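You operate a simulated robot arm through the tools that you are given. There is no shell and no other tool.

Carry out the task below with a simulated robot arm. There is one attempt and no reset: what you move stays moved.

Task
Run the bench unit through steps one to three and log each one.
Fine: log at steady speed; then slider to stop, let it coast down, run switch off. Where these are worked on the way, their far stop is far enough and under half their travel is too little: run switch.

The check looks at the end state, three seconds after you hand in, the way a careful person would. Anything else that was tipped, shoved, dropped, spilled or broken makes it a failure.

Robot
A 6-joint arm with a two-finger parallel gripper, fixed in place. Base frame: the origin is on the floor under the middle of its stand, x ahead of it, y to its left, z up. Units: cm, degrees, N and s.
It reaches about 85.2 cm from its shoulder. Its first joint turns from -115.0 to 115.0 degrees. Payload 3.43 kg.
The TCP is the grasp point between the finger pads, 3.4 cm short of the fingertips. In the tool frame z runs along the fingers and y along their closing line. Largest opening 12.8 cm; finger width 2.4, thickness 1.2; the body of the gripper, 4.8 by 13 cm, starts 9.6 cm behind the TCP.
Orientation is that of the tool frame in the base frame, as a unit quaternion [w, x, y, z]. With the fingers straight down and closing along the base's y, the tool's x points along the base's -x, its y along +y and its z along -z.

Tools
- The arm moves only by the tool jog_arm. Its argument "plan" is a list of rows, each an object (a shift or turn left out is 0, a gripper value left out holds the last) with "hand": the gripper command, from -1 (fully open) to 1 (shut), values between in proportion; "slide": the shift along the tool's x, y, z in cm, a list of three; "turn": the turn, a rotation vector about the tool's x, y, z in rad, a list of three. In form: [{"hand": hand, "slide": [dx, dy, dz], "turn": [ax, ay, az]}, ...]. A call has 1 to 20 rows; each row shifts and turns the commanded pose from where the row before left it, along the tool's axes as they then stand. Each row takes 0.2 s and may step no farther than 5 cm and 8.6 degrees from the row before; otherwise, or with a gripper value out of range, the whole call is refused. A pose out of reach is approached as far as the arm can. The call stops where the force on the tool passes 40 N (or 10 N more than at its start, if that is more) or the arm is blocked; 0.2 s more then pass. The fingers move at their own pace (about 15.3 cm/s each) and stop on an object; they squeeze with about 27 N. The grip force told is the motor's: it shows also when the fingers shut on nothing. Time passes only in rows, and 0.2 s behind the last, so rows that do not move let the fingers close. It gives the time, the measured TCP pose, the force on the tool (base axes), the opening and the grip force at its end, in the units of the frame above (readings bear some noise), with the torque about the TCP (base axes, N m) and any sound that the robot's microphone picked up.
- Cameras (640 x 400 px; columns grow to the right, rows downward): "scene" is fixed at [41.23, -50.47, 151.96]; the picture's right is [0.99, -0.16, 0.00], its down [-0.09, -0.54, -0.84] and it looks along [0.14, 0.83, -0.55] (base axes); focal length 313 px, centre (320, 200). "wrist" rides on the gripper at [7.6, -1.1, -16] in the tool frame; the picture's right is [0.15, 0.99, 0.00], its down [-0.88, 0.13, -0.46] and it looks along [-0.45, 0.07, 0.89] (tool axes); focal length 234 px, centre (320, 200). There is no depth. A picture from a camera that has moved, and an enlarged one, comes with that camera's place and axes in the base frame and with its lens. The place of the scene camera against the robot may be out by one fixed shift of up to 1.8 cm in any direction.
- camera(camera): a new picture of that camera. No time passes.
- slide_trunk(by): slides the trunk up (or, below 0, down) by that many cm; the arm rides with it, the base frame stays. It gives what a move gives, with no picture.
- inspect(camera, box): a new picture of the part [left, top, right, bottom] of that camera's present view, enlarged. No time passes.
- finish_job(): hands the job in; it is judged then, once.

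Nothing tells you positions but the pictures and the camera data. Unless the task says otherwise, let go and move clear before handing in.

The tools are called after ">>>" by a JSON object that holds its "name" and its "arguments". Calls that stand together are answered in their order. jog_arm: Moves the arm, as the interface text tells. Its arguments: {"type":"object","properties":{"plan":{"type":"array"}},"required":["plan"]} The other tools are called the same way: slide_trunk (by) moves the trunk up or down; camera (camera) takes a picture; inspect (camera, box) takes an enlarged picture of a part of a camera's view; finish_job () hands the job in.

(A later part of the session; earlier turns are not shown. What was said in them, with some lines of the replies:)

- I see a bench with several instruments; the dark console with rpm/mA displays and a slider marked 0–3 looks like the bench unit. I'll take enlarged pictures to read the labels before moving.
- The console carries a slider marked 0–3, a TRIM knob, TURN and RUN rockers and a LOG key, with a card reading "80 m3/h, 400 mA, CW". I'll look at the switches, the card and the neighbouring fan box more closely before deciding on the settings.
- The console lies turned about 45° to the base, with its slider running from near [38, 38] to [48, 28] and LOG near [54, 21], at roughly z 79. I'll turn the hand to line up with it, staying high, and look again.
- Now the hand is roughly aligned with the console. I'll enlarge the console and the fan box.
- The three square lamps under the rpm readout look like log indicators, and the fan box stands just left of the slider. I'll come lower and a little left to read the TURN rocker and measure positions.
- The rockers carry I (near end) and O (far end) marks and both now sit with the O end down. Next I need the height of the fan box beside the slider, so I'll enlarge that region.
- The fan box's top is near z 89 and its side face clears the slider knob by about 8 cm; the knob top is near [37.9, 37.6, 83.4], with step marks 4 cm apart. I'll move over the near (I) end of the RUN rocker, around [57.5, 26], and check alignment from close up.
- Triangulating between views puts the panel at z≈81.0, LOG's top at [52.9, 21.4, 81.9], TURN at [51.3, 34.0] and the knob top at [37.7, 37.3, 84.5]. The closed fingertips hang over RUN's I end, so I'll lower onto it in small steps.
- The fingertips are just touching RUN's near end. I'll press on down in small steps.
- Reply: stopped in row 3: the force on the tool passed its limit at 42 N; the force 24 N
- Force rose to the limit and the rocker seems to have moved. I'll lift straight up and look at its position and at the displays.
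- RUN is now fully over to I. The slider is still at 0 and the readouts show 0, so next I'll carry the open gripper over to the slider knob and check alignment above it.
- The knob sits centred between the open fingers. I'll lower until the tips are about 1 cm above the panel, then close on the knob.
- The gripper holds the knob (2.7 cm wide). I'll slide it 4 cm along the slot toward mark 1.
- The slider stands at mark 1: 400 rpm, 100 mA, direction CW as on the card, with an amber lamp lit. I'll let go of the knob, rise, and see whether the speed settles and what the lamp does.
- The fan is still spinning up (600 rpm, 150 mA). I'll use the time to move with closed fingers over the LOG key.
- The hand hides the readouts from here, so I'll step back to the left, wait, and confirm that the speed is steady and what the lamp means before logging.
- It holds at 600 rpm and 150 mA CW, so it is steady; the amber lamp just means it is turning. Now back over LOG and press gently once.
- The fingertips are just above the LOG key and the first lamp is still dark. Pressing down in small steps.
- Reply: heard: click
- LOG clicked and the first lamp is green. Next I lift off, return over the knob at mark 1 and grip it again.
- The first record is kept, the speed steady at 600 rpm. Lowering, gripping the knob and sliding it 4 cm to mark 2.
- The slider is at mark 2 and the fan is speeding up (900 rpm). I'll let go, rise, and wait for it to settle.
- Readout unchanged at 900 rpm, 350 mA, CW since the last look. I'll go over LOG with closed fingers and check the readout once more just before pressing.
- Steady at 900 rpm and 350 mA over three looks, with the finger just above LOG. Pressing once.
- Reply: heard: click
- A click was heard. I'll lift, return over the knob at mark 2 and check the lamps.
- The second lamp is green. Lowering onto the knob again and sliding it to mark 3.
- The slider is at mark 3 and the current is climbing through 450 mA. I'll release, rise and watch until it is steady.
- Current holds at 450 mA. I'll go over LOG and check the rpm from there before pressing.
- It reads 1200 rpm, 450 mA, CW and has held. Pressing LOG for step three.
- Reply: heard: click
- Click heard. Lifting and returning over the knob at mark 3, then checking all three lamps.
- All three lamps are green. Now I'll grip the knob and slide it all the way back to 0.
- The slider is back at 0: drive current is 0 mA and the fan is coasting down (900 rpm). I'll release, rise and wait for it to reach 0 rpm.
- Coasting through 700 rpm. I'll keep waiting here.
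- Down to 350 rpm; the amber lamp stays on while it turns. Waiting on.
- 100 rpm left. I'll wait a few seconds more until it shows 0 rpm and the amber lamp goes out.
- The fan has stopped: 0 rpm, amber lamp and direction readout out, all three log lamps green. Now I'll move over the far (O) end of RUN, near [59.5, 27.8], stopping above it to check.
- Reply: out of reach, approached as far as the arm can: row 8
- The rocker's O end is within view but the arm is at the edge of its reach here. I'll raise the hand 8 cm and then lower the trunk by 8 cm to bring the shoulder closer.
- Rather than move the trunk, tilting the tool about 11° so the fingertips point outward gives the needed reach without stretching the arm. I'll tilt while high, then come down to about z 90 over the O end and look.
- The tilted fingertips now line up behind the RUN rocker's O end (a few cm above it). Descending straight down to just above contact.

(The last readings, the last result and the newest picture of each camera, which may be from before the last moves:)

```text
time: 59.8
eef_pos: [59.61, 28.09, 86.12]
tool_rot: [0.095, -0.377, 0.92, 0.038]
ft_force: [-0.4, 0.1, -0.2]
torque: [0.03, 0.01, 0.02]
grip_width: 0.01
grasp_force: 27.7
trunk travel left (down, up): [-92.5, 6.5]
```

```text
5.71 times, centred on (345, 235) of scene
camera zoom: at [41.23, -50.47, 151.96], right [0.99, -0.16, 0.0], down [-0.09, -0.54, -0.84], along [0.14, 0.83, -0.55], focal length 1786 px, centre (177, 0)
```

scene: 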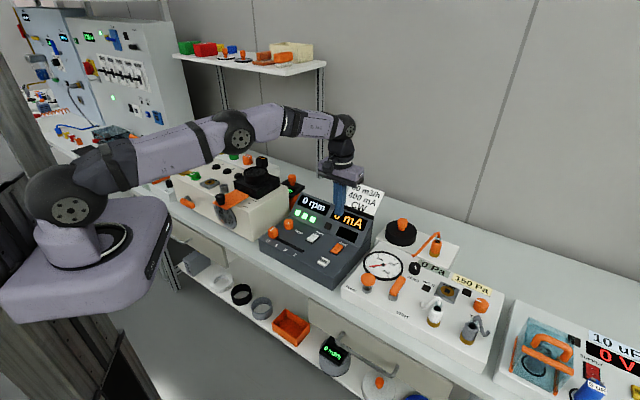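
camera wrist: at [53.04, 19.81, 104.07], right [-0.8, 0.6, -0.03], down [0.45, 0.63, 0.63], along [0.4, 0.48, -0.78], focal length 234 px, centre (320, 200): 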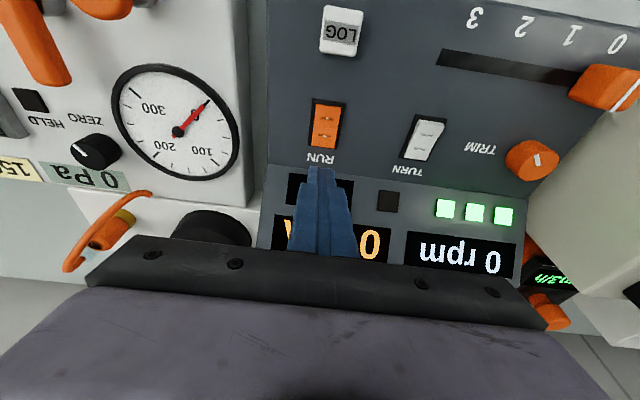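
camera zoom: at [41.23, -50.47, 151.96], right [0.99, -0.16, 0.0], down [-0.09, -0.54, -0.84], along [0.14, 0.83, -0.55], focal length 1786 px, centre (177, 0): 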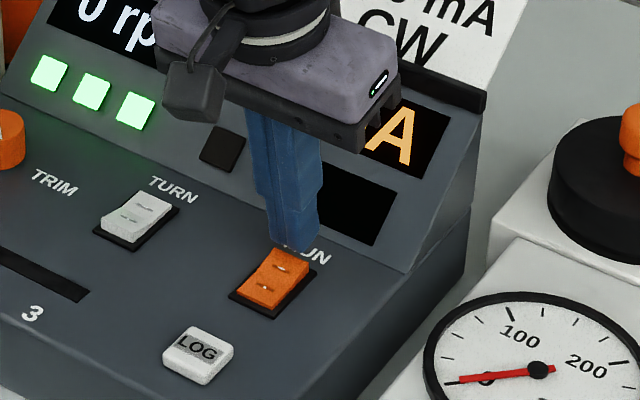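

The fingertips would catch only the very edge of the rocker, so I'll shift about 0.7 cm back toward the front, then press in small steps.

>>> {"name": "jog_arm", "arguments": {"plan": [{"hand": 1, "slide": [0.69, 0, -0.34]}, {"slide": [0, 0, 0]}, {"slide": [0.04, 0, 0.2]}, {"slide": [0.04, 0, 0.2]}]}}

>>> {"name": "inspect", "arguments": {"camera": "wrist", "box": [260, 80, 400, 220]}}

>>> {"name": "inspect", "arguments": {"camera": "scene", "box": [300, 200, 390, 270]}}

```text
time: 60.8
eef_pos: [59.23, 27.56, 86.04]
tool_rot: [0.095, -0.378, 0.92, 0.038]
ft_force: [0.0, 0.6, 0.8]
torque: [-0.02, -0.02, -0.02]
grip_width: 0.01
grasp_force: 27.0
trunk travel left (down, up): [-92.5, 6.5]
```

```text
2.86 times, centred on (330, 150) of wrist
camera zoom: at [52.43, 19.39, 99.97], right [-0.8, 0.6, -0.03], down [0.45, 0.63, 0.63], along [0.4, 0.48, -0.78], focal length 669 px, centre (291, 343)
```

zoom: 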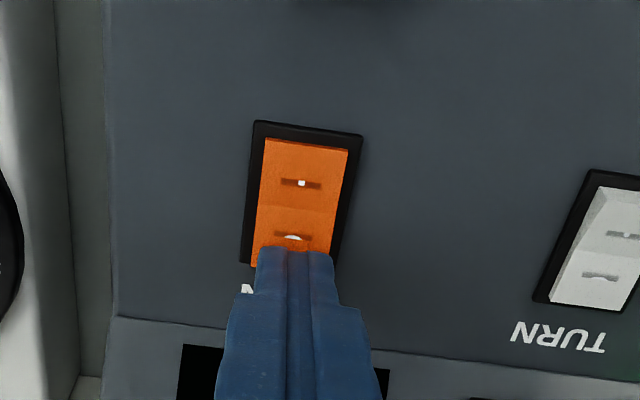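

```text
5.71 times, centred on (345, 235) of scene
camera zoom: at [41.23, -50.47, 151.96], right [0.99, -0.16, 0.0], down [-0.09, -0.54, -0.84], along [0.14, 0.83, -0.55], focal length 1786 px, centre (177, 0)
```

zoom: 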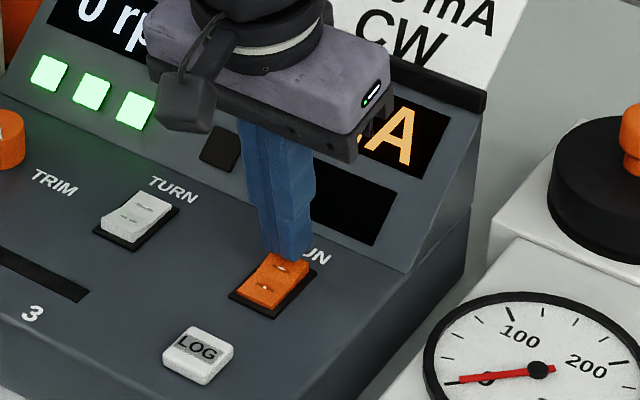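

Now the tips overlap the O end of the rocker. Pressing down in small steps.

>>> {"name": "jog_arm", "arguments": {"plan": [{"hand": 1, "slide": [0.05, 0, 0.245]}, {"slide": [0.05, 0, 0.245]}, {"slide": [0.04, 0, 0.196]}]}}

>>> {"name": "inspect", "arguments": {"camera": "scene", "box": [300, 200, 390, 270]}}

>>> {"name": "inspect", "arguments": {"camera": "wrist", "box": [260, 80, 400, 220]}}

```text
time: 61.6
eef_pos: [59.2, 27.6, 85.28]
tool_rot: [0.096, -0.378, 0.92, 0.039]
ft_force: [-1.6, 1.0, 2.8]
torque: [0.01, 0.02, 0.0]
grip_width: 0.01
grasp_force: 26.6
trunk travel left (down, up): [-92.5, 6.5]
```

```text
5.71 times, centred on (345, 235) of scene
camera zoom: at [41.23, -50.47, 151.96], right [0.99, -0.16, 0.0], down [-0.09, -0.54, -0.84], along [0.14, 0.83, -0.55], focal length 1786 px, centre (177, 0)
```

zoom: 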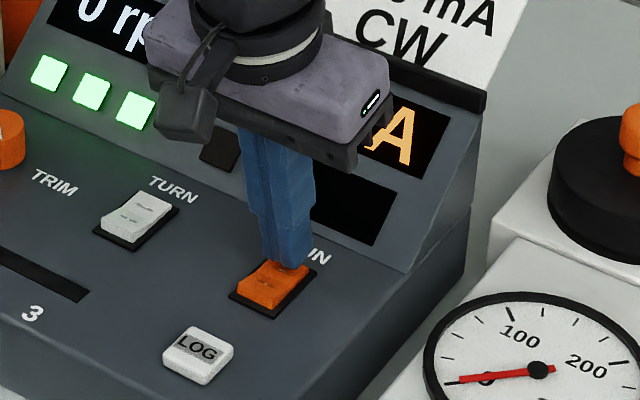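

```text
2.86 times, centred on (330, 150) of wrist
camera zoom: at [52.44, 19.42, 99.33], right [-0.8, 0.6, -0.03], down [0.45, 0.63, 0.63], along [0.4, 0.48, -0.78], focal length 669 px, centre (291, 343)
```

zoom: 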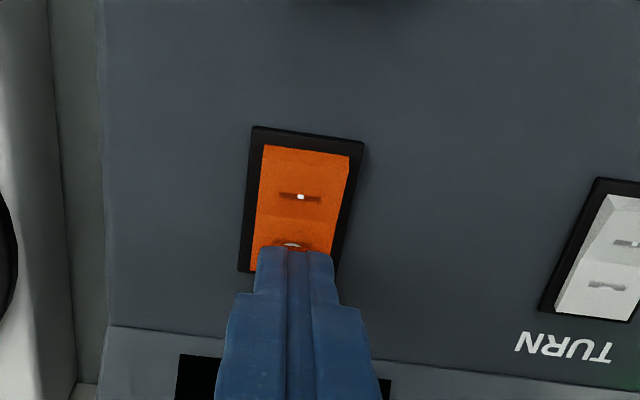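

The rocker is tipping over (near end rising). Continuing down to its stop.

>>> {"name": "jog_arm", "arguments": {"plan": [{"hand": 1, "slide": [0.04, 0, 0.196]}, {"slide": [0.04, 0, 0.196]}, {"slide": [0.03, 0, 0.147]}]}}

>>> {"name": "inspect", "arguments": {"camera": "scene", "box": [300, 200, 390, 270]}}

>>> {"name": "inspect", "arguments": {"camera": "wrist", "box": [260, 80, 400, 220]}}

```text
time: 62.4
eef_pos: [59.16, 27.6, 85.26]
tool_rot: [0.101, -0.378, 0.919, 0.039]
ft_force: [-3.6, -1.3, 31.9]
torque: [-0.16, 0.27, 0.27]
grip_width: 0.0
grasp_force: 26.8
trunk travel left (down, up): [-92.5, 6.5]
```

```text
5.71 times, centred on (345, 235) of scene
camera zoom: at [41.23, -50.47, 151.96], right [0.99, -0.16, 0.0], down [-0.09, -0.54, -0.84], along [0.14, 0.83, -0.55], focal length 1786 px, centre (177, 0)
```

zoom: 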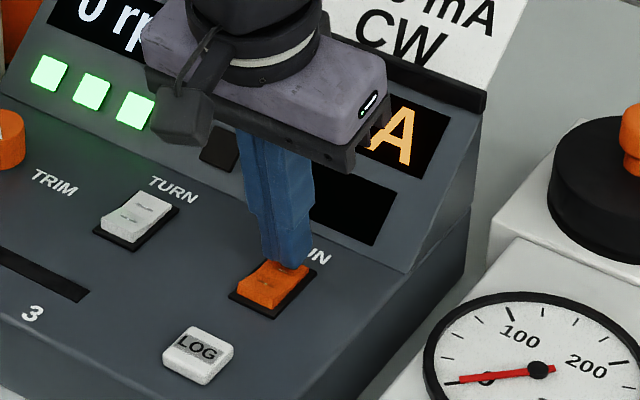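

```text
2.86 times, centred on (330, 150) of wrist
camera zoom: at [52.28, 19.35, 99.23], right [-0.8, 0.6, -0.04], down [0.45, 0.63, 0.63], along [0.41, 0.49, -0.77], focal length 669 px, centre (291, 343)
```

zoom: 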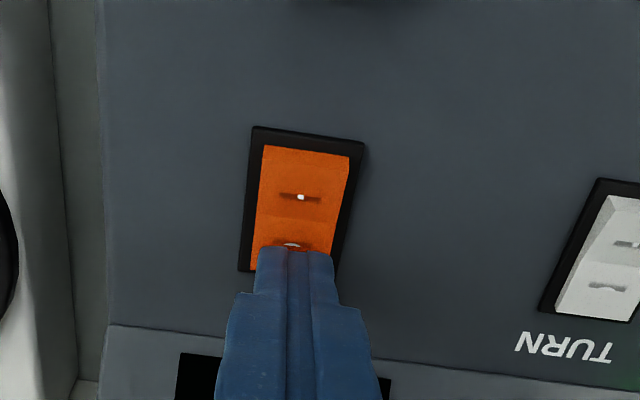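

Force is up at 32 N with no more movement, so it is on its stop. Lifting straight up and looking.

>>> {"name": "jog_arm", "arguments": {"plan": [{"hand": 1, "slide": [-0.2, 0, -0.98]}, {"slide": [-0.6, 0, -2.94]}, {"slide": [-0.8, 0, -3.92]}, {"slide": [3, 0, 0]}, {"slide": [0, 3.5, -1]}, {"slide": [0, 3.5, -1]}]}}

>>> {"name": "inspect", "arguments": {"camera": "scene", "box": [255, 170, 405, 290]}}

>>> {"name": "inspect", "arguments": {"camera": "scene", "box": [305, 228, 355, 262]}}

>>> {"name": "camera", "arguments": {"camera": "wrist"}}

```text
time: 63.8
eef_pos: [51.69, 30.11, 94.16]
tool_rot: [0.096, -0.378, 0.92, 0.038]
ft_force: [0.3, 0.0, 1.1]
torque: [0.0, 0.01, -0.05]
grip_width: 0.0
grasp_force: 26.6
trunk travel left (down, up): [-92.5, 6.5]
```

```text
3.33 times, centred on (330, 230) of scene
camera zoom: at [41.23, -50.47, 151.96], right [0.99, -0.16, 0.0], down [-0.09, -0.54, -0.84], along [0.14, 0.83, -0.55], focal length 1042 px, centre (287, 100)
```

zoom: 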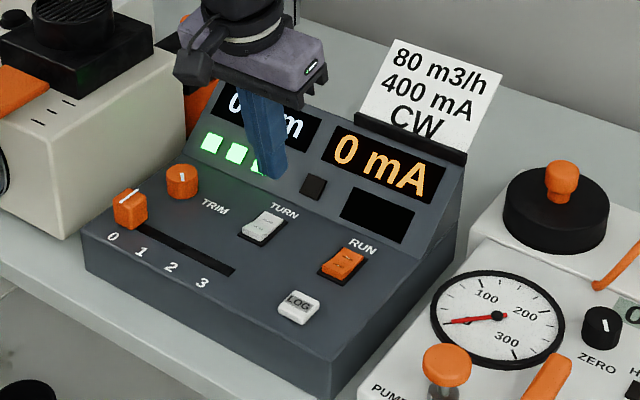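

```text
11.76 times, centred on (330, 245) of scene
camera zoom: at [41.23, -50.47, 151.96], right [0.99, -0.16, 0.0], down [-0.09, -0.54, -0.84], along [0.14, 0.83, -0.55], focal length 3678 px, centre (202, -329)
```

zoom: 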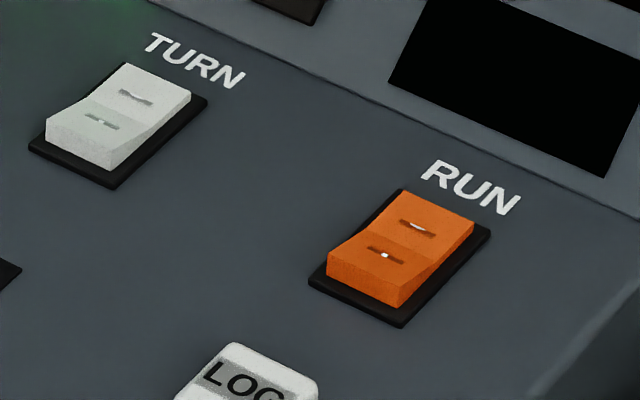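

```text
taken
camera wrist: at [44.92, 22.03, 108.1], right [-0.8, 0.6, -0.03], down [0.46, 0.63, 0.63], along [0.4, 0.48, -0.78], focal length 234 px, centre (320, 200)
```

wrist: 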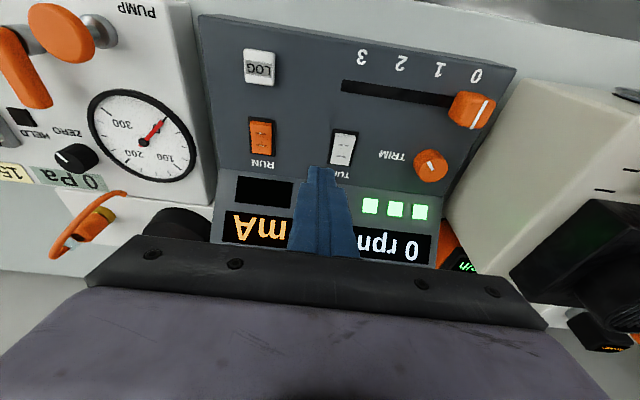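

RUN is fully back at O (same pose as TURN), the slider is at 0, everything reads 0, and the three log lamps stay green. I'll raise the hand well clear and take a last look.

>>> {"name": "jog_arm", "arguments": {"plan": [{"hand": 1, "slide": [-0.8, 0, -3.9]}, {"slide": [-0.8, 0, -3.9]}, {"slide": [-0.8, 0, -3.9]}, {"slide": [3, 0, -1]}, {"slide": [3, 0, -1]}, {"slide": [0, 0, 0]}]}}

>>> {"name": "camera", "arguments": {"camera": "scene"}}

>>> {"name": "inspect", "arguments": {"camera": "scene", "box": [255, 170, 405, 290]}}

```text
time: 65.2
eef_pos: [47.46, 25.8, 106.82]
tool_rot: [0.096, -0.378, 0.92, 0.038]
ft_force: [0.0, 0.1, -0.2]
torque: [-0.01, 0.05, -0.01]
grip_width: 0.0
grasp_force: 26.7
trunk travel left (down, up): [-92.5, 6.5]
```

```text
taken
```

scene: 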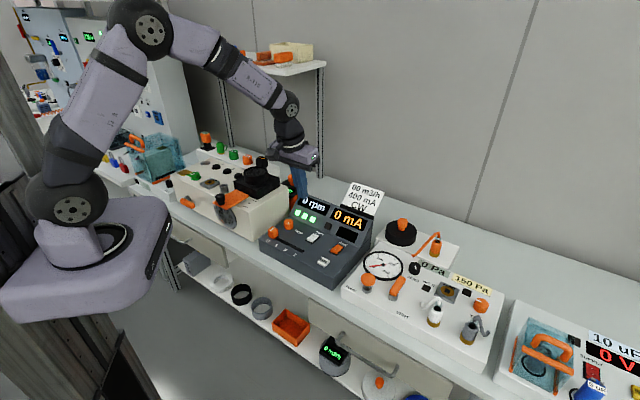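

```text
3.33 times, centred on (330, 230) of scene
camera zoom: at [41.23, -50.47, 151.96], right [0.99, -0.16, 0.0], down [-0.09, -0.54, -0.84], along [0.14, 0.83, -0.55], focal length 1042 px, centre (287, 100)
```

zoom: 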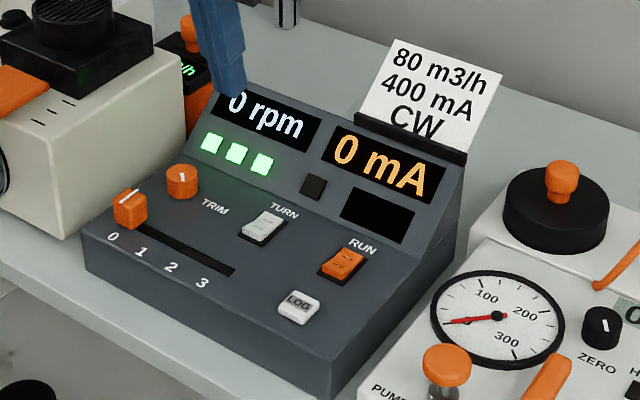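

The three log lamps are green, the slider is at 0, the fan is stopped at 0 rpm and 0 mA, and RUN is off. Nothing else has moved and the arm is clear, so I'm handing in.

>>> {"name": "finish_job", "arguments": {}}

```text
The job is handed in.
```

The bench unit was run through steps one to three and each step was logged. All three log lamps are green.

| Step | Speed | Current | Direction |
|---|---|---|---|
| 1 | 600 rpm | 150 mA | CW |
| 2 | 900 rpm | 350 mA | CW |
| 3 | 1200 rpm | 450 mA | CW |

I logged each step only after the readings had held steady. After step three I moved the slider to 0 and let the fan coast down to 0 rpm. I then pressed the run switch off until it reached its stop. The arm was raised clear before hand-in, and nothing else on the bench was moved.

Step 3 drew 450 mA, while the card on the unit reads 400 mA. The task did not mention a current limit, so I logged the step as it was and left the trim knob alone.
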